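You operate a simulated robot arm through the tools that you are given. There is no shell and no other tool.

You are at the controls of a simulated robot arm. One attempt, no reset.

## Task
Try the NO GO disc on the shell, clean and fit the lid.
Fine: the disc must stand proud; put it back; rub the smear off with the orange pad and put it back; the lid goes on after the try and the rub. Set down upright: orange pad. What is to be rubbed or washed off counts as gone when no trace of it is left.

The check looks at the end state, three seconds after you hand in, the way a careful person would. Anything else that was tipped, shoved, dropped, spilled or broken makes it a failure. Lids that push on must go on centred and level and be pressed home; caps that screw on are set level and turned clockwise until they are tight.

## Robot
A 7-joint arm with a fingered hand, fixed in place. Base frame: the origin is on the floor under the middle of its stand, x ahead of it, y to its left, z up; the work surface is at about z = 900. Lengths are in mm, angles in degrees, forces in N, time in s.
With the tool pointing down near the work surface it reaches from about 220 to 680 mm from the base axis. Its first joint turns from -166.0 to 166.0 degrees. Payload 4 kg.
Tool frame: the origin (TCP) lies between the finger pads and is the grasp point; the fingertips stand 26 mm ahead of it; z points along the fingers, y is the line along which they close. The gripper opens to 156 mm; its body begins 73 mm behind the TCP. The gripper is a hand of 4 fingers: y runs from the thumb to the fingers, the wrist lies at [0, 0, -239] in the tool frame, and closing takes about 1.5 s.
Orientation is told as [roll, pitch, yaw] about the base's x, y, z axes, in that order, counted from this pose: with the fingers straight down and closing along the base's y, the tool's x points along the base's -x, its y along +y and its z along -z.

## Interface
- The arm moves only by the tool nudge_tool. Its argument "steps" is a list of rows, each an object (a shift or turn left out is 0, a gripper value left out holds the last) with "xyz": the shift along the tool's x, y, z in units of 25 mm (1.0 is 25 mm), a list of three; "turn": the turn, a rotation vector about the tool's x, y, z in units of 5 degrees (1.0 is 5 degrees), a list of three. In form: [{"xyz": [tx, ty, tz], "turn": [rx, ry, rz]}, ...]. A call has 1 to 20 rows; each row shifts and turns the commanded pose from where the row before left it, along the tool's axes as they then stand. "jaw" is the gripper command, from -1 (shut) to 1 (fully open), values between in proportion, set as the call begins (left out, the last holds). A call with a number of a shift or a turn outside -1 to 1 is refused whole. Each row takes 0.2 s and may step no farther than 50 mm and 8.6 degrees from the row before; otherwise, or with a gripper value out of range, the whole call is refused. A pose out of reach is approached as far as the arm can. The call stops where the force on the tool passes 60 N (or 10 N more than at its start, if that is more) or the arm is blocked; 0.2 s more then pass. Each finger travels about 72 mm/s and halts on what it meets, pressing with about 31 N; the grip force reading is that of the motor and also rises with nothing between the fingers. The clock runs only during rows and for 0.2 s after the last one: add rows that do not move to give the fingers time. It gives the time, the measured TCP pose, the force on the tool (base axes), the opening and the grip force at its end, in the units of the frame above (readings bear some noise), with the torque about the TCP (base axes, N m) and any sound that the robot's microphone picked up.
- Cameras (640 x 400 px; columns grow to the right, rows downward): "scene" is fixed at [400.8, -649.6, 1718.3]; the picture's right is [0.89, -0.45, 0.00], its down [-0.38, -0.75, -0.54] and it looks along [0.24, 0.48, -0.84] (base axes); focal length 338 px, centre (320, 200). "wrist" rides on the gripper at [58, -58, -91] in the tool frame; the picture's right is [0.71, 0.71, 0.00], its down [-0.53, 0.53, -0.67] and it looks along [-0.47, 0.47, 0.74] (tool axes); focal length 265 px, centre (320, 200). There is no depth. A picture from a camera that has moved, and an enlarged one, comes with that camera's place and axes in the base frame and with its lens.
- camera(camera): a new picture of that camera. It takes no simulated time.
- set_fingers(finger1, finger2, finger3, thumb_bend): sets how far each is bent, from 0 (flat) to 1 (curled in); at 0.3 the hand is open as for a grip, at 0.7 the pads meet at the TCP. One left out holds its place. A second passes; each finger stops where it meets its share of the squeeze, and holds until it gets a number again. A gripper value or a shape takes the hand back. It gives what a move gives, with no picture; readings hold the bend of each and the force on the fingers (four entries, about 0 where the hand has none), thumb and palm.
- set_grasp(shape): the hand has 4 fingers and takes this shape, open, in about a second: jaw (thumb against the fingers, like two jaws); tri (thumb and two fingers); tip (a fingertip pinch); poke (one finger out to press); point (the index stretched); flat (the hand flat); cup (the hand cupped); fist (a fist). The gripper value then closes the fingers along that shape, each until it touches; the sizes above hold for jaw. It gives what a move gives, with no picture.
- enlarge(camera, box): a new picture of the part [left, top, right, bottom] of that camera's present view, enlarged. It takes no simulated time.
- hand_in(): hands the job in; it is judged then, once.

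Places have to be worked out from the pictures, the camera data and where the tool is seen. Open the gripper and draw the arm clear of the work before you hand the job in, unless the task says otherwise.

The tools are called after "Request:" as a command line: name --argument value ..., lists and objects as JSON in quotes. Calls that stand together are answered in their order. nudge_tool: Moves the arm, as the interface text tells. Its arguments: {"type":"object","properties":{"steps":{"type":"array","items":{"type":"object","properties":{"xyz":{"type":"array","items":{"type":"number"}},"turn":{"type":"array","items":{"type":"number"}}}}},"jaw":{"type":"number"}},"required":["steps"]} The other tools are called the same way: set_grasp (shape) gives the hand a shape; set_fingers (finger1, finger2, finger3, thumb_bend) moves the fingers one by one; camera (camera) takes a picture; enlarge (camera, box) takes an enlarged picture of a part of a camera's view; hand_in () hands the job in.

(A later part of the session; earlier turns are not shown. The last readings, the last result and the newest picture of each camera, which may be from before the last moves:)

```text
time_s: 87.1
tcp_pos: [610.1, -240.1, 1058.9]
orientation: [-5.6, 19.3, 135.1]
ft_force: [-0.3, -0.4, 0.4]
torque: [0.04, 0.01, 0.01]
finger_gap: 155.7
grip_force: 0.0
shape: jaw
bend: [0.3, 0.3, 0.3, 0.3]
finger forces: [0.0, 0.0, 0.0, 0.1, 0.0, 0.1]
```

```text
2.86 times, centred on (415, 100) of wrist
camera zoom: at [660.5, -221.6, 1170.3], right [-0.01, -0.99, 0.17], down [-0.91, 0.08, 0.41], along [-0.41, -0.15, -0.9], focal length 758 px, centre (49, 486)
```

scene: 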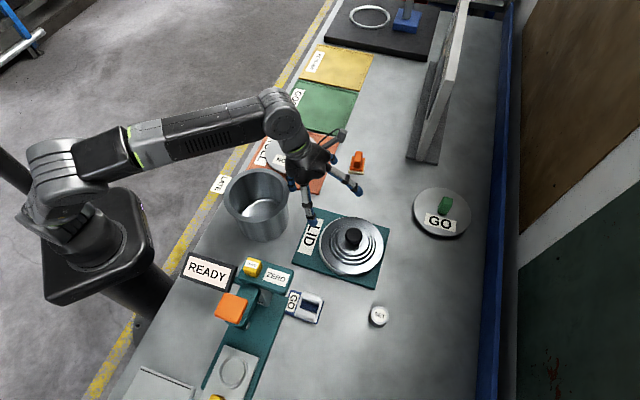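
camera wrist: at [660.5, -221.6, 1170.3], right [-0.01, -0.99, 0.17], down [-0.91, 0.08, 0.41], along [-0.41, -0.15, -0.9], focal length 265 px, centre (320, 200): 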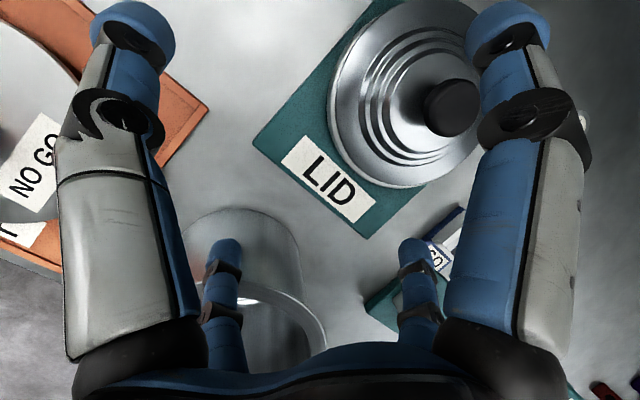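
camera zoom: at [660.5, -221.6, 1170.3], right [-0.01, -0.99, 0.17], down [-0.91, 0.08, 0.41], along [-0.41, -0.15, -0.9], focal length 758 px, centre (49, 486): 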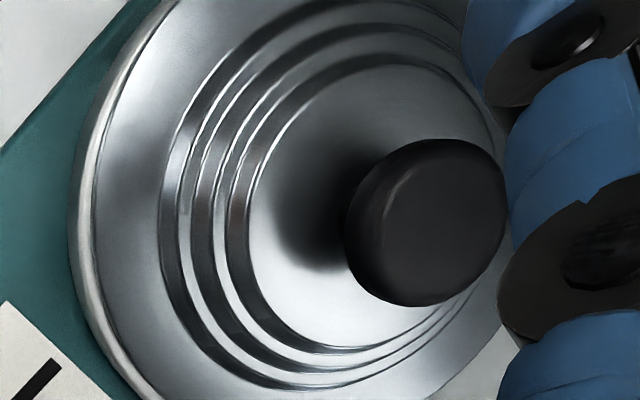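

The lid is clean and its knob is at about (639,-354.5,980). I go to a pre-grasp point 60 mm back along the tilted axis, pre-closing the jaw to ~100 mm.

Request:
nudge_tool --steps '[{"xyz": [0.695, 0.708, 0.1]}, {"xyz": [0.695, 0.708, 0.2]}, {"xyz": [0.695, 0.708, 0.3]}, {"xyz": [0.695, 0.708, 0.44]}, {}]' --jaw 0.3

Request:
camera --camera "wrist"

Request:
enlarge --camera "scene" --box '[280, 150, 410, 290]'

```text
time_s: 88.3
tcp_pos: [615.6, -341.5, 1051.2]
orientation: [-5.6, 19.2, 134.9]
ft_force: [-1.1, -0.2, -0.6]
torque: [-0.01, 0.0, 0.02]
finger_gap: 102.0
grip_force: 0.1
shape: jaw
bend: [0.31, 0.31, 0.31, 0.7]
finger forces: [0.1, 0.1, 0.0, 0.0, 0.0, 0.0]
```

```text
taken
camera wrist: at [666.5, -323.0, 1162.2], right [-0.01, -0.99, 0.17], down [-0.91, 0.08, 0.41], along [-0.41, -0.15, -0.9], focal length 265 px, centre (320, 200)
```

wrist: 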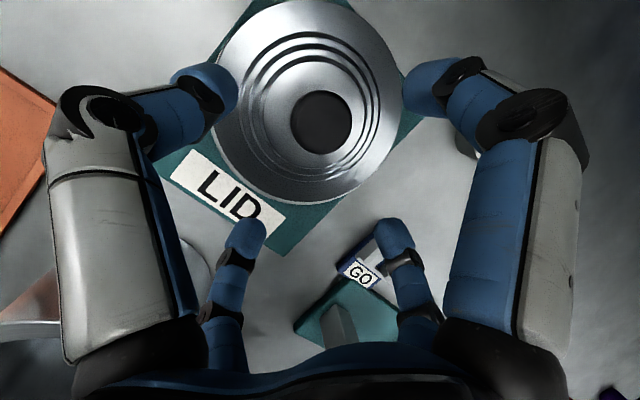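

```text
2.86 times, centred on (345, 220) of scene
camera zoom: at [400.8, -649.6, 1718.3], right [0.89, -0.45, 0.0], down [-0.38, -0.75, -0.54], along [0.24, 0.48, -0.84], focal length 967 px, centre (249, 143)
```

zoom: 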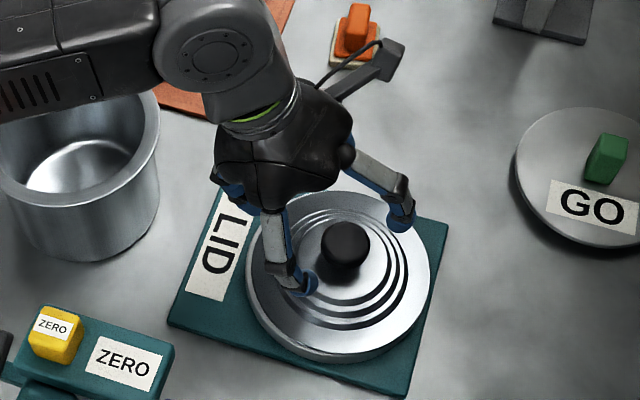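

This gives an almost overhead view of the lid. I enlarge it to measure the centre precisely (and double-check cleanliness).

Request:
enlarge --camera "wrist" --box '[200, 0, 420, 215]'

Request:
enlarge --camera "wrist" --box '[230, 30, 400, 190]'

```text
1.86 times, centred on (310, 108) of wrist
camera zoom: at [666.5, -323.0, 1162.2], right [-0.01, -0.99, 0.17], down [-0.91, 0.08, 0.41], along [-0.41, -0.15, -0.9], focal length 494 px, centre (339, 372)
```

zoom: 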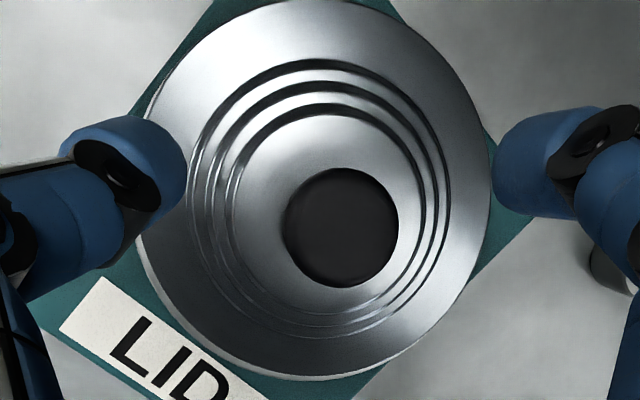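

```text
2.50 times, centred on (315, 110) of wrist
camera zoom: at [666.5, -323.0, 1162.2], right [-0.01, -0.99, 0.17], down [-0.91, 0.08, 0.41], along [-0.41, -0.15, -0.9], focal length 664 px, centre (332, 425)
```

zoom: 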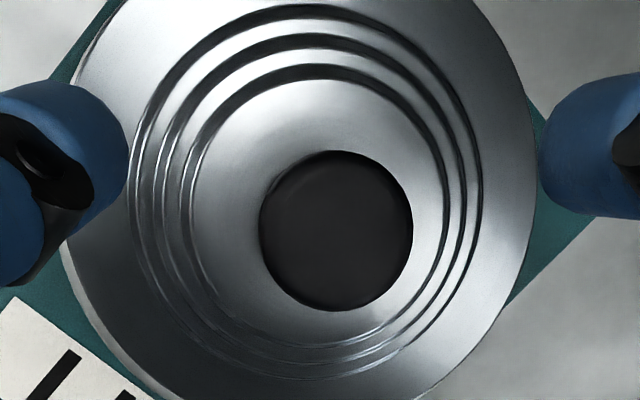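

The lid centre is about (638.3,-356) and the knob's middle near z≈972. I advance along the axis most of the way and check.

Request:
nudge_tool --steps '[{"xyz": [-0.01, 0.042, 0.6]}, {"xyz": [-0.01, 0.042, 0.6]}, {"xyz": [0, 0, 0.6]}, {}]' --jaw 0.1

Request:
camera --camera "wrist"

Request:
enlarge --camera "scene" --box '[300, 180, 400, 280]'

```text
time_s: 89.3
tcp_pos: [628.3, -350.3, 1008.4]
orientation: [-5.6, 19.1, 135.0]
ft_force: [0.2, -0.6, 0.2]
torque: [-0.01, 0.01, -0.02]
finger_gap: 86.5
grip_force: 0.1
shape: jaw
bend: [0.34, 0.34, 0.34, 0.7]
finger forces: [0.0, 0.1, 0.0, 0.1, 0.0, 0.1]
```

```text
taken
camera wrist: at [678.1, -332.0, 1119.4], right [-0.01, -0.99, 0.17], down [-0.91, 0.08, 0.41], along [-0.41, -0.15, -0.9], focal length 265 px, centre (320, 200)
```

wrist: 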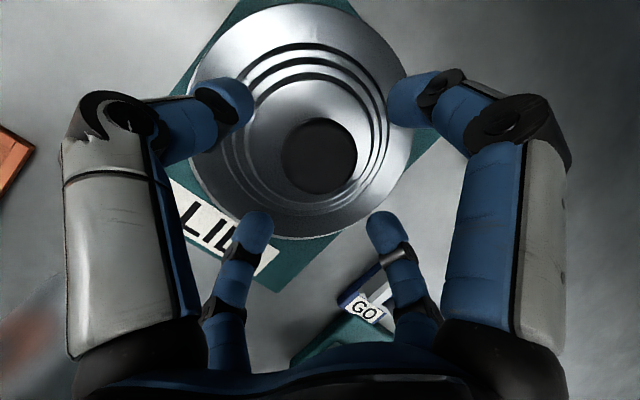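

```text
4.00 times, centred on (350, 230) of scene
camera zoom: at [400.8, -649.6, 1718.3], right [0.89, -0.45, 0.0], down [-0.38, -0.75, -0.54], along [0.24, 0.48, -0.84], focal length 1354 px, centre (200, 80)
```

zoom: 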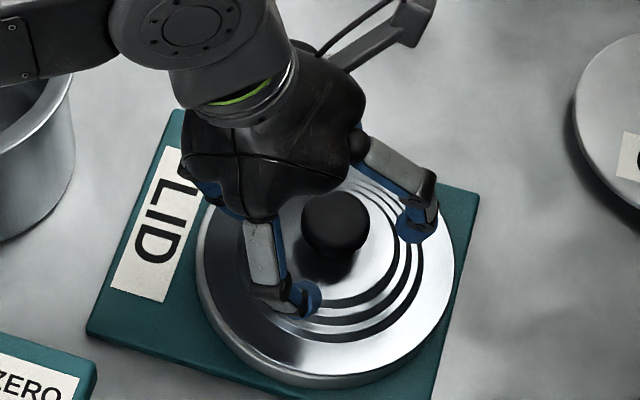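

The knob is right on the tool axis. I advance the last 18 mm.

Request:
nudge_tool --steps '[{"xyz": [0, 0, 0.4]}, {"xyz": [0, 0, 0.34]}, {}]' --jaw -0.1

Request:
camera --camera "wrist"

Request:
enlarge --camera "scene" --box '[310, 190, 390, 270]'

```text
time_s: 90.1
tcp_pos: [633.7, -353.4, 992.4]
orientation: [-5.5, 19.2, 135.0]
ft_force: [-0.9, 0.5, 3.7]
torque: [0.04, 0.13, 0.02]
finger_gap: 70.3
grip_force: 0.0
shape: jaw
bend: [0.39, 0.39, 0.39, 0.7]
finger forces: [0.0, 0.0, 4.0, 0.0, 0.0, 0.0]
```

```text
taken
camera wrist: at [683.8, -335.0, 1103.4], right [-0.01, -0.99, 0.17], down [-0.91, 0.08, 0.41], along [-0.41, -0.15, -0.9], focal length 265 px, centre (320, 200)
```

wrist: 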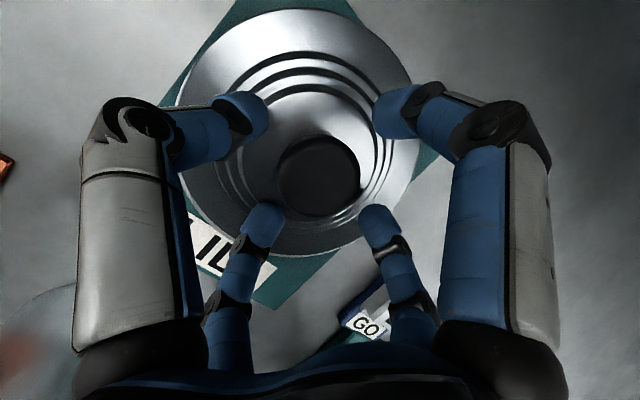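

```text
5.00 times, centred on (350, 230) of scene
camera zoom: at [400.8, -649.6, 1718.3], right [0.89, -0.45, 0.0], down [-0.38, -0.75, -0.54], along [0.24, 0.48, -0.84], focal length 1692 px, centre (170, 50)
```

zoom: 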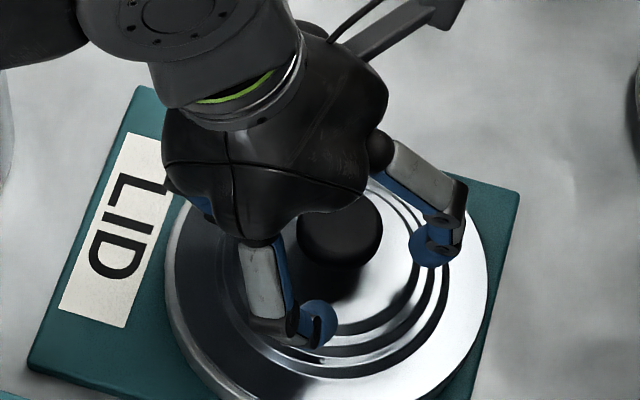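

Finger3's tip just touches the lid's plateau (4 N). I back off 4 mm along the axis and close a bit more, watching the finger forces.

Request:
nudge_tool --steps '[{"xyz": [0, 0, -0.16]}, {}, {}]' --jaw -0.3

Request:
camera --camera "wrist"

Request:
enlarge --camera "scene" --box '[310, 190, 390, 270]'

```text
time_s: 90.9
tcp_pos: [633.0, -352.8, 995.4]
orientation: [-5.6, 19.1, 135.0]
ft_force: [-0.7, -0.6, -0.7]
torque: [-0.01, 0.0, -0.01]
finger_gap: 54.9
grip_force: 0.0
shape: jaw
bend: [0.44, 0.44, 0.44, 0.7]
finger forces: [0.0, 0.0, 0.1, 0.1, 0.0, 0.1]
```

```text
taken
camera wrist: at [682.7, -334.4, 1106.3], right [-0.01, -0.99, 0.17], down [-0.91, 0.08, 0.41], along [-0.41, -0.15, -0.9], focal length 265 px, centre (320, 200)
```

wrist: 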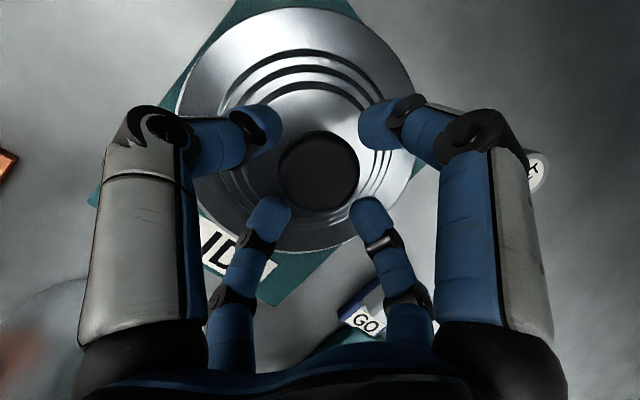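

```text
5.00 times, centred on (350, 230) of scene
camera zoom: at [400.8, -649.6, 1718.3], right [0.89, -0.45, 0.0], down [-0.38, -0.75, -0.54], along [0.24, 0.48, -0.84], focal length 1692 px, centre (170, 50)
```

zoom: 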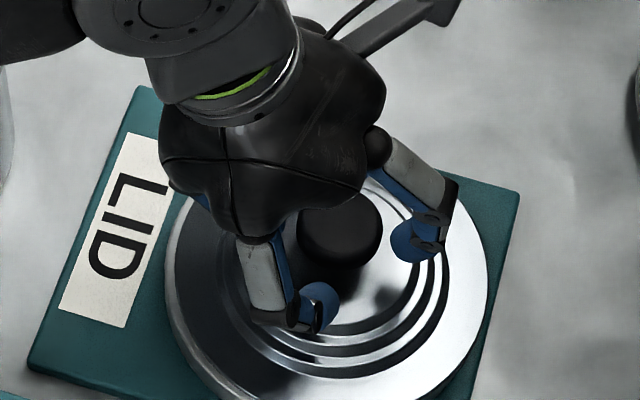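

Clear now. I advance 2 mm again and close onto the knob.

Request:
nudge_tool --steps '[{"xyz": [0, 0, 0.08]}, {}]'

Request:
nudge_tool --steps '[{}, {}, {}, {}, {}]' --jaw -1

Request:
camera --camera "wrist"

Request:
enlarge --camera "scene" --box '[310, 190, 390, 270]'

```text
time_s: 91.5
tcp_pos: [632.4, -353.9, 993.5]
orientation: [-5.5, 19.2, 135.0]
ft_force: [0.5, -0.5, 0.0]
torque: [-0.03, 0.05, -0.01]
finger_gap: 54.9
grip_force: 0.1
shape: jaw
bend: [0.44, 0.44, 0.44, 0.7]
finger forces: [0.1, 0.1, 0.1, 0.1, 0.0, 0.0]
```

```text
time_s: 92.7
tcp_pos: [632.4, -353.9, 995.0]
orientation: [-5.4, 19.2, 135.0]
ft_force: [1.2, 1.0, 1.8]
torque: [-0.01, -0.36, 0.09]
finger_gap: 36.5
grip_force: 30.5
shape: jaw
bend: [0.78, 0.78, 0.77, 0.69]
finger forces: [29.5, 24.7, 24.1, 0.1, 29.0, 0.0]
```

```text
taken
camera wrist: at [683.5, -334.7, 1104.7], right [-0.01, -0.99, 0.17], down [-0.91, 0.08, 0.41], along [-0.41, -0.15, -0.9], focal length 265 px, centre (320, 200)
```

wrist: 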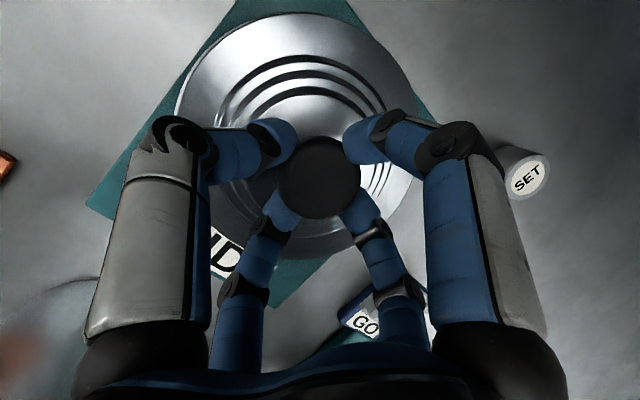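

```text
5.00 times, centred on (350, 230) of scene
camera zoom: at [400.8, -649.6, 1718.3], right [0.89, -0.45, 0.0], down [-0.38, -0.75, -0.54], along [0.24, 0.48, -0.84], focal length 1692 px, centre (170, 50)
```

zoom: 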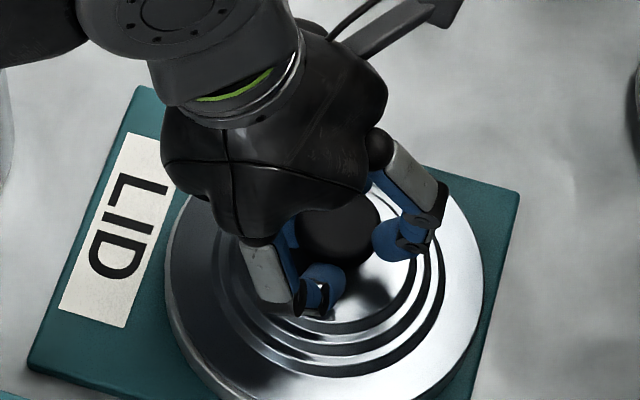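

Gripped at a 36.5 mm gap with 24–30 N per digit. I try a small 4 mm lift and watch whether the lid's weight comes onto the hand without slipping.

Request:
nudge_tool --steps '[{"xyz": [0.026, -0.007, -0.075]}, {"xyz": [0.026, -0.007, -0.075]}, {}]'

Request:
enlarge --camera "scene" --box '[310, 190, 390, 270]'

```text
time_s: 93.5
tcp_pos: [633.0, -353.8, 997.6]
orientation: [-5.5, 19.2, 135.1]
ft_force: [1.0, 0.4, 0.3]
torque: [-0.07, -0.17, -0.02]
finger_gap: 36.3
grip_force: 31.1
shape: jaw
bend: [0.78, 0.78, 0.77, 0.69]
finger forces: [28.1, 21.2, 24.0, 0.1, 27.7, 0.0]
```

```text
5.00 times, centred on (350, 230) of scene
camera zoom: at [400.8, -649.6, 1718.3], right [0.89, -0.45, 0.0], down [-0.38, -0.75, -0.54], along [0.24, 0.48, -0.84], focal length 1692 px, centre (170, 50)
```

zoom: 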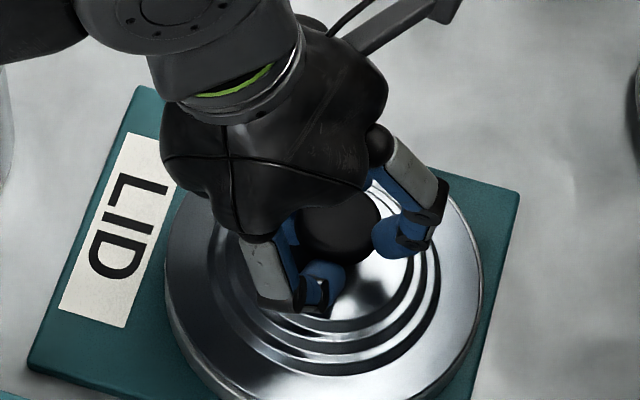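

No slip so far. I lift another 4 mm.

Request:
nudge_tool --steps '[{"xyz": [0.026, -0.007, -0.075]}, {"xyz": [0.026, -0.007, -0.075]}, {}]'

Request:
enlarge --camera "scene" --box '[310, 190, 390, 280]'

Request:
camera --camera "wrist"

```text
time_s: 94.3
tcp_pos: [633.0, -352.7, 1001.2]
orientation: [-5.5, 19.2, 135.0]
ft_force: [-1.3, 0.4, -2.0]
torque: [0.02, 0.01, 0.03]
finger_gap: 36.2
grip_force: 30.6
shape: jaw
bend: [0.78, 0.78, 0.78, 0.7]
finger forces: [27.5, 21.0, 24.5, 0.1, 27.1, 0.0]
```

```text
4.44 times, centred on (350, 235) of scene
camera zoom: at [400.8, -649.6, 1718.3], right [0.89, -0.45, 0.0], down [-0.38, -0.75, -0.54], along [0.24, 0.48, -0.84], focal length 1504 px, centre (187, 44)
```

zoom: 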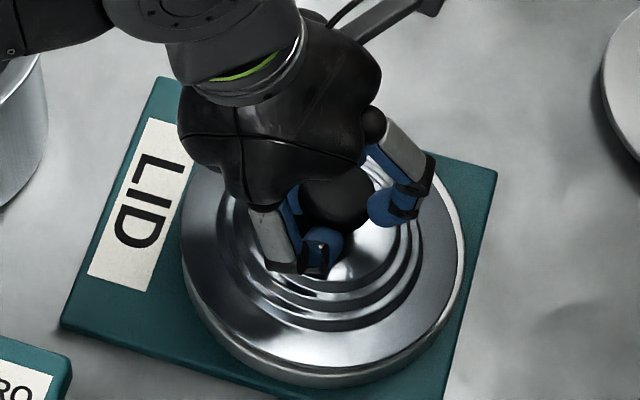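

```text
taken
camera wrist: at [683.2, -334.7, 1112.3], right [-0.01, -0.99, 0.17], down [-0.91, 0.08, 0.41], along [-0.42, -0.15, -0.9], focal length 265 px, centre (320, 200)
```

wrist: 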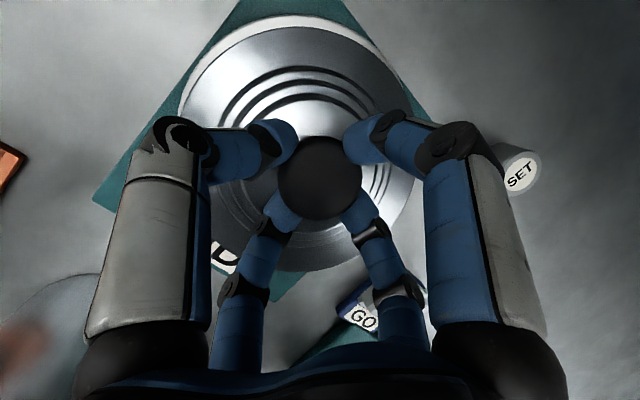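

The lid starts to tilt, because the digits hold the knob above its widest part. I set it back down gently and release, to regrasp deeper.

Request:
nudge_tool --steps '[{"xyz": [-0.026, 0.007, 0.075]}, {"xyz": [-0.026, 0.007, 0.075]}, {"xyz": [-0.026, 0.007, 0.075]}, {"xyz": [-0.026, 0.007, 0.075]}, {}]'

Request:
nudge_tool --steps '[{}, {}, {}, {}]' --jaw -0.25

Request:
camera --camera "wrist"

Request:
enlarge --camera "scene" --box '[310, 190, 390, 280]'

```text
time_s: 95.5
tcp_pos: [632.7, -352.9, 994.8]
orientation: [-5.4, 19.2, 135.0]
ft_force: [-2.8, 0.4, 6.9]
torque: [0.09, -0.53, 0.06]
finger_gap: 36.9
grip_force: 30.9
shape: jaw
bend: [0.79, 0.78, 0.78, 0.69]
finger forces: [31.8, 25.3, 27.3, 0.0, 30.0, 0.0]
```

```text
time_s: 96.5
tcp_pos: [632.4, -353.3, 992.9]
orientation: [-5.5, 19.2, 135.0]
ft_force: [0.1, -0.3, 0.1]
torque: [-0.03, 0.0, 0.02]
finger_gap: 57.9
grip_force: 0.0
shape: jaw
bend: [0.43, 0.43, 0.43, 0.7]
finger forces: [0.0, 0.1, 0.1, 0.1, 0.0, 0.0]
```

```text
taken
camera wrist: at [683.0, -334.6, 1104.2], right [-0.01, -0.99, 0.17], down [-0.91, 0.08, 0.41], along [-0.41, -0.15, -0.9], focal length 265 px, centre (320, 200)
```

wrist: 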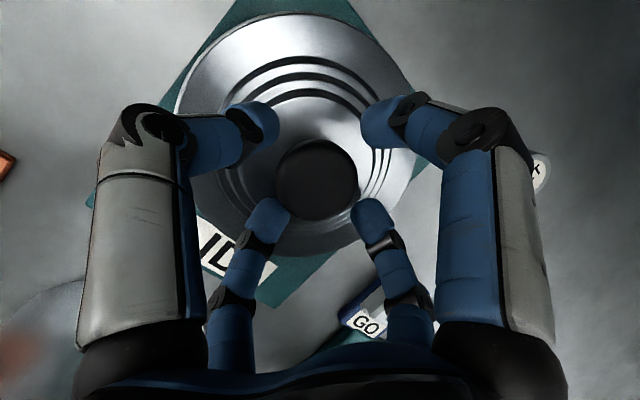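

```text
4.44 times, centred on (350, 235) of scene
camera zoom: at [400.8, -649.6, 1718.3], right [0.89, -0.45, 0.0], down [-0.38, -0.75, -0.54], along [0.24, 0.48, -0.84], focal length 1504 px, centre (187, 44)
```

zoom: 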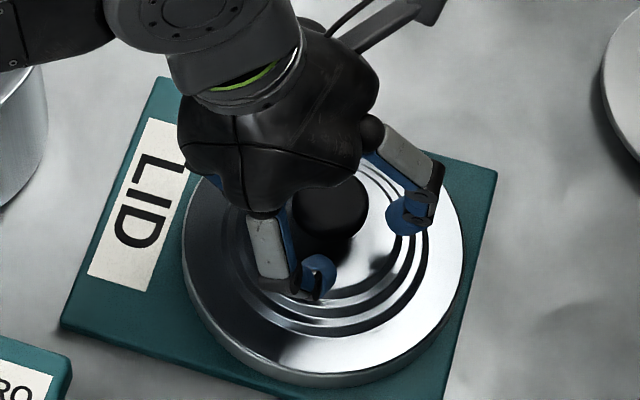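

The lid is flat again. I back off 4 mm, turn the hand 29° about its axis and reduce the tilt to ~17.5°, so two digits share the low side and I can reach deeper on the knob.

Request:
nudge_tool --steps '[{"xyz": [0, 0, -0.2]}, {"turn": [0, 0, 0.967]}, {"turn": [0, 0, 0.967]}, {"turn": [0, 0, 0.967]}, {"turn": [0, 0, 0.967]}, {"turn": [0, 0, 0.967]}, {"turn": [0, 0, 0.967]}, {"turn": [-0.354, -0.354, 0]}, {}]'

Request:
camera --camera "wrist"

Request:
enlarge --camera "scene" --box '[310, 190, 390, 280]'

```text
time_s: 98.5
tcp_pos: [632.1, -352.4, 998.5]
orientation: [-12.4, 12.3, 105.6]
ft_force: [0.4, 0.1, -0.5]
torque: [0.02, 0.0, -0.01]
finger_gap: 58.2
grip_force: 0.0
shape: jaw
bend: [0.43, 0.43, 0.43, 0.7]
finger forces: [0.0, 0.0, 0.0, 0.1, 0.1, 0.0]
```

```text
taken
camera wrist: at [675.9, -376.1, 1110.6], right [-0.47, -0.88, 0.0], down [-0.8, 0.43, 0.41], along [-0.37, 0.19, -0.91], focal length 265 px, centre (320, 200)
```

wrist: 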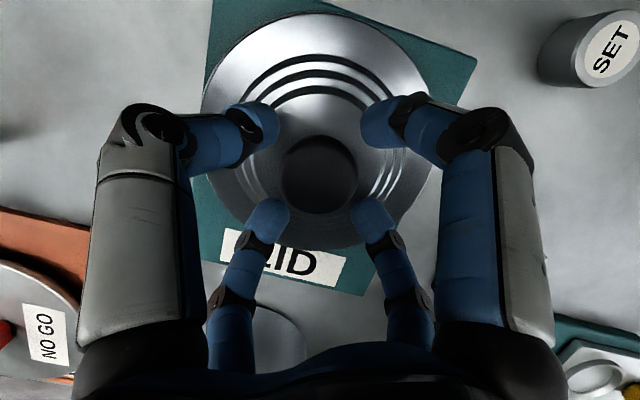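

```text
4.44 times, centred on (350, 235) of scene
camera zoom: at [400.8, -649.6, 1718.3], right [0.89, -0.45, 0.0], down [-0.38, -0.75, -0.54], along [0.24, 0.48, -0.84], focal length 1504 px, centre (187, 44)
```

zoom: 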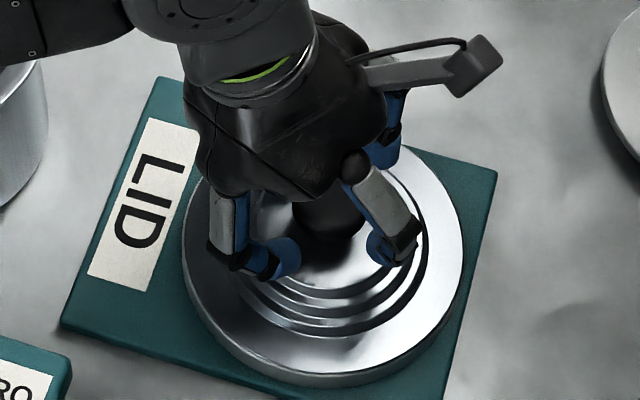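

I enlarge this view to re-measure lid circle and knob relative to the tool axis.

Request:
enlarge --camera "wrist" --box '[190, 0, 450, 260]'

Request:
enlarge --camera "wrist" --box '[240, 90, 400, 240]'

```text
1.54 times, centred on (320, 130) of wrist
camera zoom: at [675.9, -376.1, 1110.6], right [-0.47, -0.88, 0.0], down [-0.8, 0.43, 0.41], along [-0.37, 0.19, -0.91], focal length 408 px, centre (320, 308)
```

zoom: 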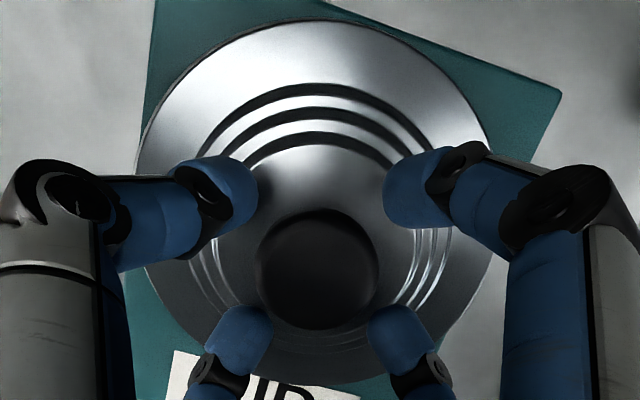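

```text
2.67 times, centred on (320, 165) of wrist
camera zoom: at [675.9, -376.1, 1110.6], right [-0.47, -0.88, 0.0], down [-0.8, 0.43, 0.41], along [-0.37, 0.19, -0.91], focal length 708 px, centre (320, 293)
```

zoom: 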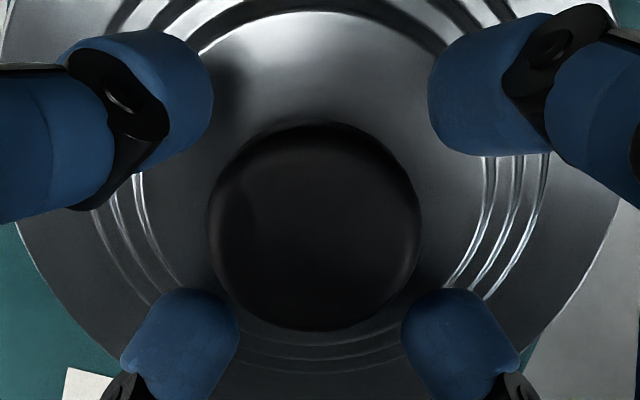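

The knob centre is ~3 mm inward of the tool axis; I correct that, then creep deeper along the axis watching for finger contact.

Request:
nudge_tool --steps '[{"xyz": [-0.125, 0.038, -0.036]}, {"xyz": [0, 0, 0.2]}, {}]' --jaw -0.33

Request:
nudge_tool --steps '[{"xyz": [0, 0, 0.12]}, {}]'

Request:
nudge_tool --steps '[{"xyz": [0, 0, 0.08]}, {}]'

```text
time_s: 99.3
tcp_pos: [631.1, -350.4, 994.0]
orientation: [-12.3, 12.4, 105.6]
ft_force: [-1.1, 0.0, 0.2]
torque: [0.01, 0.01, 0.02]
finger_gap: 52.8
grip_force: 0.0
shape: jaw
bend: [0.45, 0.45, 0.45, 0.7]
finger forces: [0.0, 0.0, 0.0, 0.0, 0.0, 0.0]
```

```text
time_s: 99.9
tcp_pos: [631.3, -351.6, 990.2]
orientation: [-12.4, 12.4, 105.6]
ft_force: [0.1, 0.4, -0.8]
torque: [0.02, 0.01, -0.02]
finger_gap: 52.6
grip_force: 0.0
shape: jaw
bend: [0.45, 0.45, 0.45, 0.7]
finger forces: [0.0, 0.0, 0.1, 0.0, 0.0, 0.0]
```

```text
time_s: 100.5
tcp_pos: [631.9, -350.9, 989.2]
orientation: [-12.4, 12.4, 105.7]
ft_force: [1.2, -0.3, 0.3]
torque: [0.0, 0.0, -0.03]
finger_gap: 52.6
grip_force: 0.1
shape: jaw
bend: [0.45, 0.45, 0.45, 0.7]
finger forces: [0.0, 0.0, 0.0, 0.0, 0.0, 0.0]
```

Still no contact; I go 2–4 mm deeper.

Request:
nudge_tool --steps '[{"xyz": [0, 0, 0.08]}, {}]'

Request:
nudge_tool --steps '[{"xyz": [0, 0, 0.06]}, {}]'

Request:
camera --camera "wrist"

```text
time_s: 101.1
tcp_pos: [633.0, -351.5, 987.6]
orientation: [-12.5, 12.4, 105.6]
ft_force: [-1.0, 0.4, 5.3]
torque: [0.07, 0.1, 0.0]
finger_gap: 52.5
grip_force: 0.1
shape: jaw
bend: [0.45, 0.45, 0.45, 0.7]
finger forces: [0.0, 2.5, 2.7, 0.1, 0.0, 0.0]
```

```text
time_s: 101.7
tcp_pos: [633.3, -351.3, 986.4]
orientation: [-12.4, 12.4, 105.5]
ft_force: [-1.2, 1.0, 10.0]
torque: [0.09, 0.19, 0.02]
finger_gap: 52.7
grip_force: 0.1
shape: jaw
bend: [0.45, 0.8, 0.8, 0.7]
finger forces: [0.0, 4.6, 4.9, 0.0, 0.0, 0.1]
```

```text
taken
camera wrist: at [677.3, -374.9, 1098.6], right [-0.47, -0.88, 0.0], down [-0.8, 0.43, 0.41], along [-0.37, 0.19, -0.91], focal length 265 px, centre (320, 200)
```

wrist: 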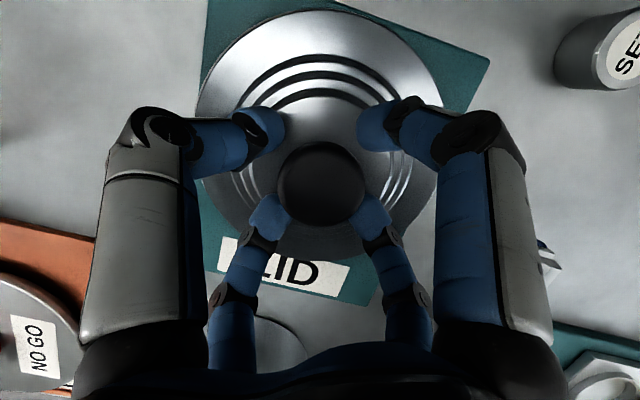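

Fingers 2 and 3 now touch the plateau lightly, so this is the deepest point. I back off 2.5 mm and close on the knob.

Request:
nudge_tool --steps '[{"xyz": [0, 0, -0.1]}, {}]'

Request:
nudge_tool --steps '[{}, {}, {}, {}, {}]' --jaw -1

Request:
camera --camera "wrist"

Request:
enlarge --camera "scene" --box '[310, 190, 390, 280]'

```text
time_s: 102.3
tcp_pos: [633.1, -351.7, 986.6]
orientation: [-12.3, 12.4, 105.6]
ft_force: [0.4, 0.1, 1.8]
torque: [0.01, 0.0, -0.01]
finger_gap: 52.4
grip_force: 0.0
shape: jaw
bend: [0.45, 0.46, 0.46, 0.7]
finger forces: [0.0, 0.4, 0.6, 0.1, 0.0, 0.0]
```

```text
time_s: 103.5
tcp_pos: [632.9, -350.7, 988.5]
orientation: [-12.5, 12.4, 105.7]
ft_force: [-1.2, -0.1, 5.7]
torque: [0.09, 0.57, 0.07]
finger_gap: 30.8
grip_force: 30.7
shape: jaw
bend: [0.78, 0.76, 0.81, 0.65]
finger forces: [20.8, 35.2, 20.9, 0.1, 27.2, 0.1]
```

```text
taken
camera wrist: at [676.8, -374.7, 1100.7], right [-0.47, -0.88, 0.0], down [-0.8, 0.43, 0.41], along [-0.37, 0.19, -0.91], focal length 265 px, centre (320, 200)
```

wrist: 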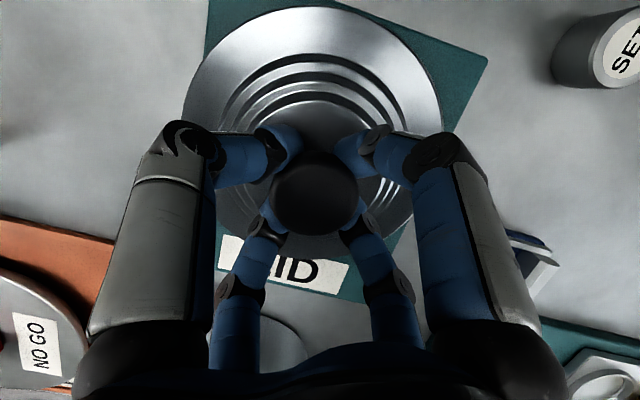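

```text
4.44 times, centred on (350, 235) of scene
camera zoom: at [400.8, -649.6, 1718.3], right [0.89, -0.45, 0.0], down [-0.38, -0.75, -0.54], along [0.24, 0.48, -0.84], focal length 1504 px, centre (187, 44)
```

zoom: 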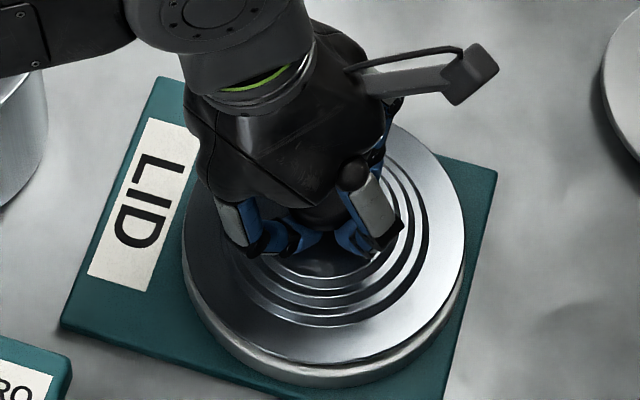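

Now the fingertips close under the widest part of the knob (gap 30.8 mm). I lift 4 mm and check.

Request:
nudge_tool --steps '[{"xyz": [0.017, -0.017, -0.076]}, {"xyz": [0.017, -0.017, -0.076]}, {}]'

Request:
nudge_tool --steps '[{"xyz": [0.034, -0.034, -0.153]}, {"xyz": [0.034, -0.034, -0.153]}, {}]'

Request:
camera --camera "wrist"

Request:
enlarge --camera "scene" --box '[310, 190, 390, 280]'

```text
time_s: 104.3
tcp_pos: [632.9, -351.5, 991.8]
orientation: [-12.4, 12.5, 105.6]
ft_force: [-1.3, 0.0, 8.5]
torque: [0.28, 0.67, -0.04]
finger_gap: 29.7
grip_force: 30.7
shape: jaw
bend: [0.78, 0.77, 0.81, 0.62]
finger forces: [18.1, 32.7, 23.1, 0.1, 26.7, 0.0]
```

```text
time_s: 105.1
tcp_pos: [631.5, -350.7, 998.3]
orientation: [-12.3, 12.4, 105.6]
ft_force: [-0.1, 0.6, -2.3]
torque: [0.03, 0.0, 0.01]
finger_gap: 29.2
grip_force: 30.7
shape: jaw
bend: [0.79, 0.77, 0.81, 0.6]
finger forces: [17.0, 30.0, 22.1, 0.0, 33.7, 0.0]
```

```text
taken
camera wrist: at [676.9, -374.8, 1111.1], right [-0.47, -0.88, 0.0], down [-0.8, 0.43, 0.42], along [-0.37, 0.19, -0.91], focal length 265 px, centre (320, 200)
```

wrist: 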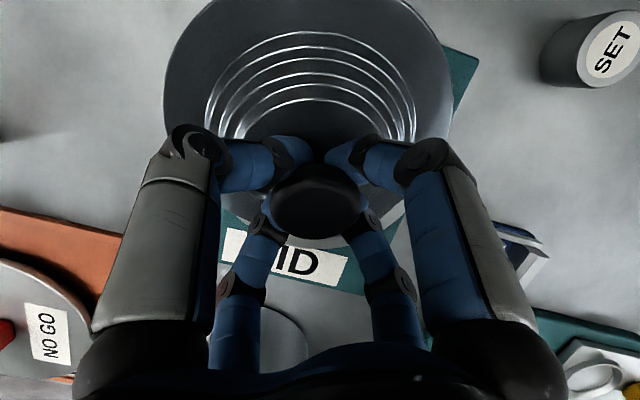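

```text
4.44 times, centred on (350, 235) of scene
camera zoom: at [400.8, -649.6, 1718.3], right [0.89, -0.45, 0.0], down [-0.38, -0.75, -0.54], along [0.24, 0.48, -0.84], focal length 1504 px, centre (187, 44)
```

zoom: 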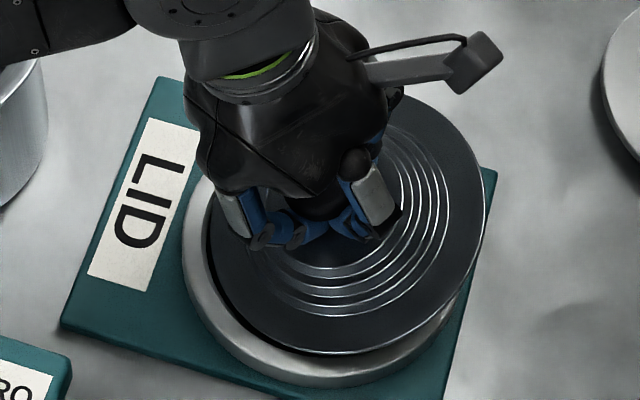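

The lid comes up out of a separate support ring and aligns itself with the (17° tilted) tool axis — so making the tool vertical later will level it. I lift further.

Request:
nudge_tool --steps '[{"xyz": [0.085, -0.085, -0.38]}, {"xyz": [0.085, -0.085, -0.38]}, {"xyz": [0.085, -0.085, -0.38]}, {}]'

Request:
camera --camera "wrist"

Request:
enlarge --camera "scene" --box '[280, 150, 410, 290]'

```text
time_s: 106.1
tcp_pos: [632.3, -351.5, 1028.8]
orientation: [-12.4, 12.4, 105.7]
ft_force: [0.1, 0.2, -0.5]
torque: [0.01, 0.02, 0.01]
finger_gap: 29.3
grip_force: 30.8
shape: jaw
bend: [0.79, 0.77, 0.81, 0.6]
finger forces: [17.1, 30.1, 22.1, 0.0, 34.3, 0.1]
```

```text
taken
camera wrist: at [677.0, -374.4, 1141.9], right [-0.47, -0.88, 0.0], down [-0.8, 0.43, 0.41], along [-0.37, 0.19, -0.91], focal length 265 px, centre (320, 200)
```

wrist: 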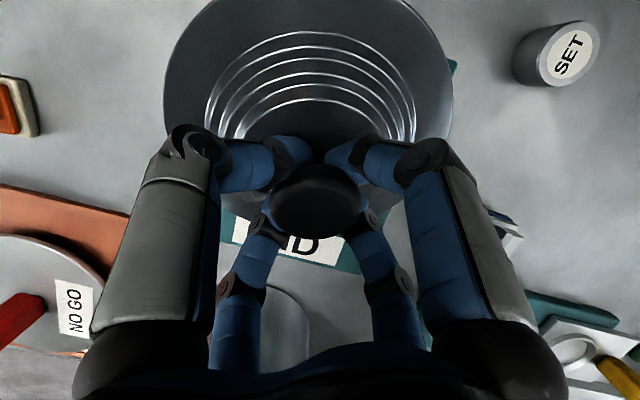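

```text
2.86 times, centred on (345, 220) of scene
camera zoom: at [400.8, -649.6, 1718.3], right [0.89, -0.45, 0.0], down [-0.38, -0.75, -0.54], along [0.24, 0.48, -0.84], focal length 967 px, centre (249, 143)
```

zoom: 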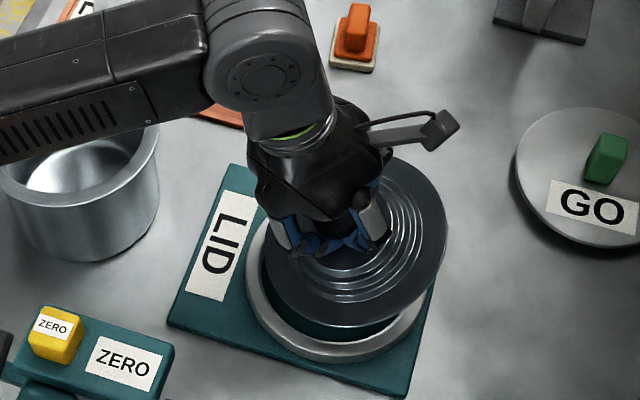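

The lid hangs from the hand and the ring stays on its plate. I move it a little toward the shell, raise it to about z = 1130, then carry it close to the shell.

Request:
nudge_tool --steps '[{"xyz": [-0.434, 0.209, -0.143]}, {"xyz": [-0.434, 0.209, -0.143]}, {"xyz": [-0.434, 0.209, -0.143]}, {"xyz": [-0.434, 0.209, -0.143]}, {"xyz": [0.106, -0.106, -0.477]}, {"xyz": [0.17, -0.17, -0.763]}, {"xyz": [0.2126, -0.2126, -0.954]}, {"xyz": [0.2126, -0.2126, -0.954]}, {"xyz": [0.15, -0.15, -0.66]}, {}]'

Request:
camera --camera "scene"

Request:
camera --camera "wrist"

```text
time_s: 108.3
tcp_pos: [597.3, -314.4, 1129.1]
orientation: [-12.3, 12.4, 105.6]
ft_force: [-0.9, 0.3, -1.0]
torque: [0.01, -0.01, 0.02]
finger_gap: 29.0
grip_force: 31.1
shape: jaw
bend: [0.79, 0.77, 0.81, 0.6]
finger forces: [17.6, 30.2, 22.1, 0.0, 37.3, 0.0]
```

```text
taken
```

scene: 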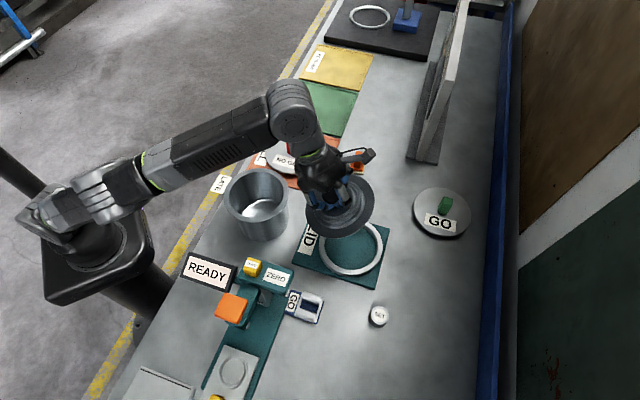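

```text
taken
camera wrist: at [642.9, -337.7, 1241.7], right [-0.47, -0.88, 0.0], down [-0.8, 0.43, 0.41], along [-0.37, 0.19, -0.91], focal length 265 px, centre (320, 200)
```

wrist: 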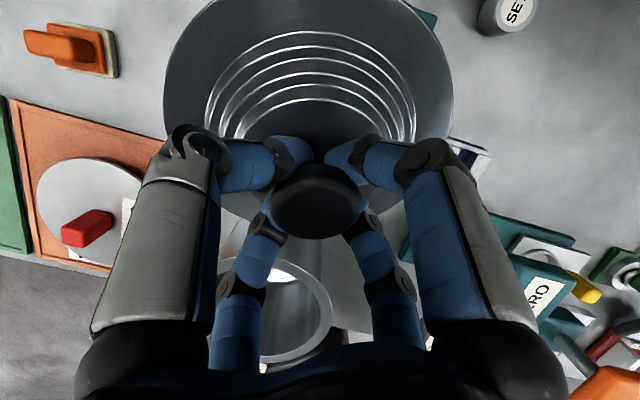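

The lid travels securely. I zoom in to judge how the lid is tilted in the hand.

Request:
enlarge --camera "scene" --box '[280, 130, 400, 260]'

Request:
enlarge --camera "wrist" --box '[150, 0, 470, 250]'

```text
3.08 times, centred on (340, 195) of scene
camera zoom: at [400.8, -649.6, 1718.3], right [0.89, -0.45, 0.0], down [-0.38, -0.75, -0.54], along [0.24, 0.48, -0.84], focal length 1042 px, centre (258, 215)
```

zoom: 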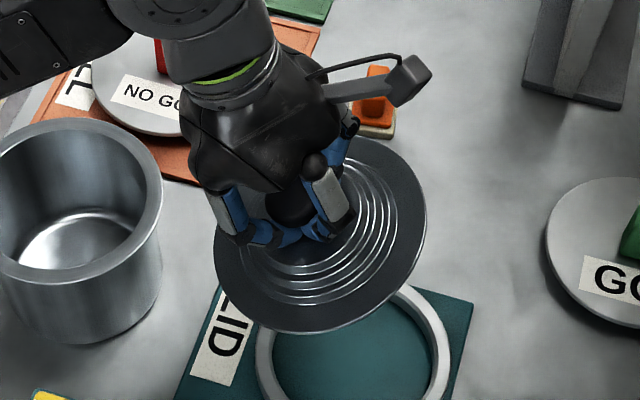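

```text
1.60 times, centred on (310, 125) of wrist
camera zoom: at [642.9, -337.7, 1241.7], right [-0.47, -0.88, 0.0], down [-0.8, 0.43, 0.41], along [-0.37, 0.19, -0.91], focal length 425 px, centre (336, 320)
```

zoom: 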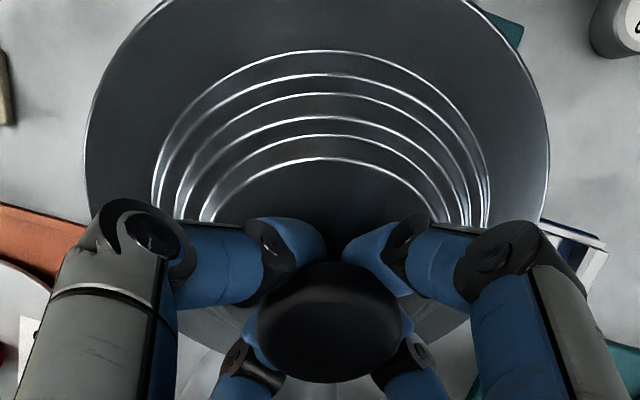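

The lid is a plug type: flange plus spigot that sat in the ring. I carry it over beside/above the shell and then bring the tool upright.

Request:
nudge_tool --steps '[{"xyz": [-0.428, 0.209, -0.142]}, {"xyz": [-0.856, 0.417, -0.283]}, {"xyz": [-0.856, 0.417, -0.283]}, {"xyz": [-0.856, 0.417, -0.283]}, {"xyz": [-0.856, 0.417, -0.283]}, {"xyz": [-0.856, 0.417, -0.283]}, {"xyz": [-0.856, 0.417, -0.283]}, {"xyz": [-0.428, 0.209, -0.142]}, {}]'

Request:
nudge_tool --steps '[{"turn": [-0.5, -0.5, 0]}, {"turn": [-0.5, -0.5, 0]}, {"turn": [-0.5, -0.5, 0]}, {"turn": [-0.5, -0.5, 0]}, {"turn": [-0.475, -0.475, 0]}, {}]'

Request:
camera --camera "scene"

Request:
camera --camera "wrist"

Request:
enlarge --camera "scene" --box '[200, 100, 330, 250]'

```text
time_s: 110.3
tcp_pos: [477.7, -189.0, 1128.7]
orientation: [-12.3, 12.4, 105.7]
ft_force: [0.4, 0.5, -1.9]
torque: [-0.02, 0.03, 0.0]
finger_gap: 29.1
grip_force: 31.3
shape: jaw
bend: [0.79, 0.77, 0.81, 0.6]
finger forces: [17.9, 29.9, 21.6, 0.0, 38.3, 0.1]
```

```text
time_s: 111.7
tcp_pos: [477.9, -189.4, 1128.9]
orientation: [0.3, 0.0, 106.9]
ft_force: [-0.6, -0.5, -1.1]
torque: [0.0, -0.01, -0.01]
finger_gap: 28.9
grip_force: 30.8
shape: jaw
bend: [0.79, 0.76, 0.81, 0.6]
finger forces: [18.0, 29.8, 21.6, 0.0, 39.4, 0.1]
```

```text
taken
```

scene: 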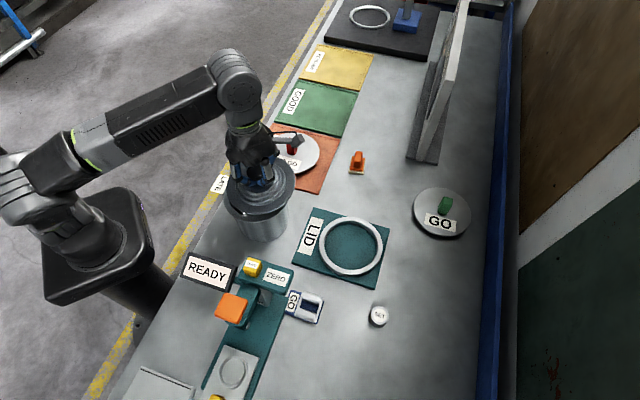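

```text
taken
camera wrist: at [550.4, -226.9, 1221.2], right [-0.47, -0.88, 0.0], down [-0.65, 0.35, 0.67], along [-0.59, 0.31, -0.74], focal length 265 px, centre (320, 200)
```

wrist: 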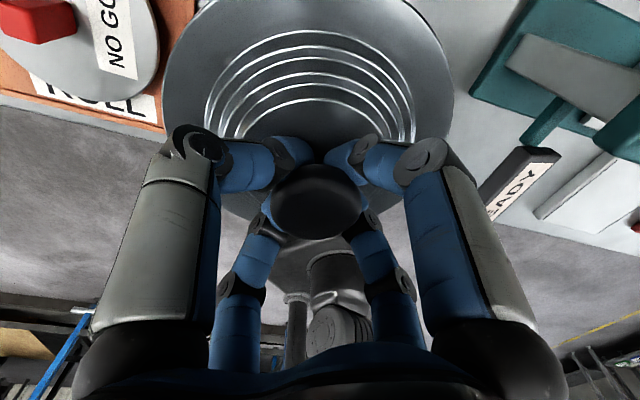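

```text
2.67 times, centred on (265, 175) of scene
camera zoom: at [400.8, -649.6, 1718.3], right [0.89, -0.45, 0.0], down [-0.38, -0.75, -0.54], along [0.24, 0.48, -0.84], focal length 903 px, centre (467, 267)
```

zoom: 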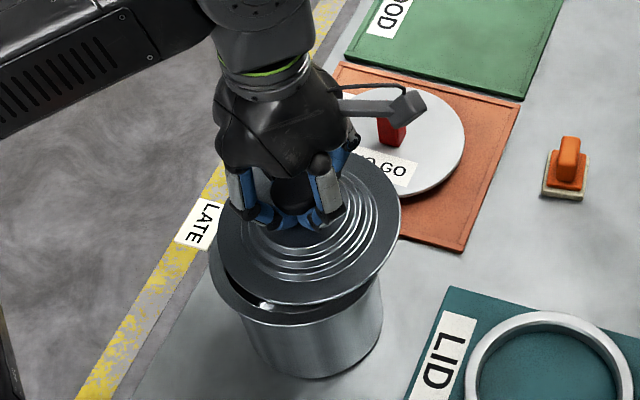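

I enlarge both views to measure the lid's tilt now that the tool is vertical.

Request:
enlarge --camera "scene" --box '[215, 150, 305, 250]'

Request:
enlarge --camera "wrist" --box '[150, 0, 470, 260]'

```text
4.00 times, centred on (260, 200) of scene
camera zoom: at [400.8, -649.6, 1718.3], right [0.89, -0.45, 0.0], down [-0.38, -0.75, -0.54], along [0.24, 0.48, -0.84], focal length 1354 px, centre (560, 200)
```

zoom: 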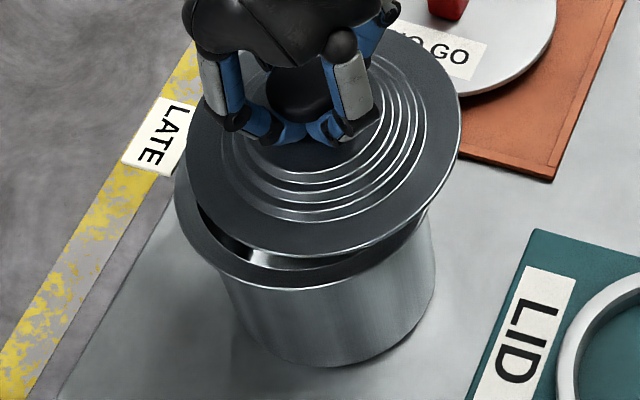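

```text
1.54 times, centred on (310, 130) of wrist
camera zoom: at [550.4, -226.9, 1221.2], right [-0.47, -0.88, 0.0], down [-0.65, 0.35, 0.67], along [-0.59, 0.31, -0.74], focal length 408 px, centre (335, 308)
```

zoom: 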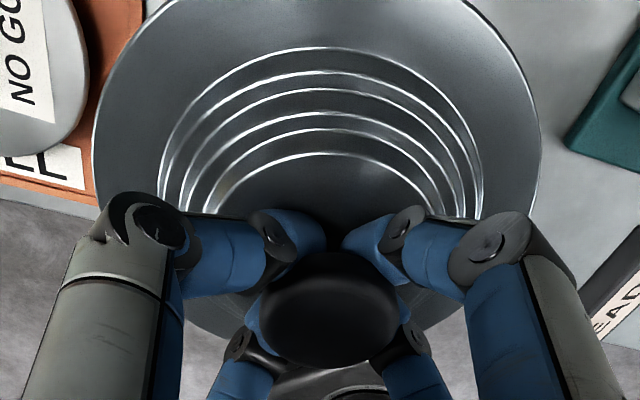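

Careful projection shows the lid is level in the radial direction but its far side (azimuth ≈61°) is about 7° high. I rotate the hand to level it.

Request:
nudge_tool --steps '[{"turn": [-0.5, 0.487, 0]}, {"turn": [-0.5, 0.487, 0]}, {}]'

Request:
enlarge --camera "wrist" --box '[150, 0, 470, 260]'

Request:
enlarge --camera "scene" --box '[215, 150, 305, 250]'

```text
time_s: 112.5
tcp_pos: [478.6, -189.4, 1130.0]
orientation: [5.3, 5.0, 107.1]
ft_force: [0.3, -0.7, -0.9]
torque: [0.01, -0.02, 0.02]
finger_gap: 29.1
grip_force: 31.2
shape: jaw
bend: [0.79, 0.76, 0.81, 0.6]
finger forces: [18.5, 29.6, 21.7, 0.0, 39.7, 0.0]
```

```text
1.54 times, centred on (310, 130) of wrist
camera zoom: at [555.6, -217.2, 1220.3], right [-0.47, -0.88, 0.13], down [-0.61, 0.42, 0.66], along [-0.64, 0.23, -0.74], focal length 408 px, centre (335, 308)
```

zoom: 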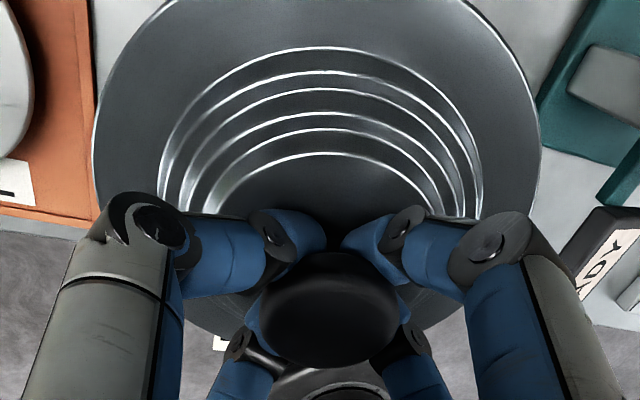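

```text
4.00 times, centred on (260, 200) of scene
camera zoom: at [400.8, -649.6, 1718.3], right [0.89, -0.45, 0.0], down [-0.38, -0.75, -0.54], along [0.24, 0.48, -0.84], focal length 1354 px, centre (560, 200)
```

zoom: 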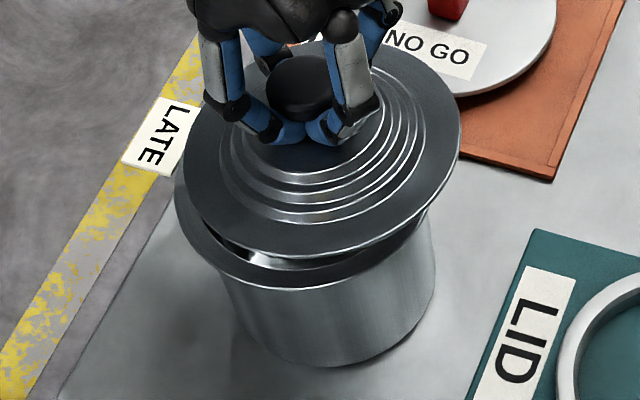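

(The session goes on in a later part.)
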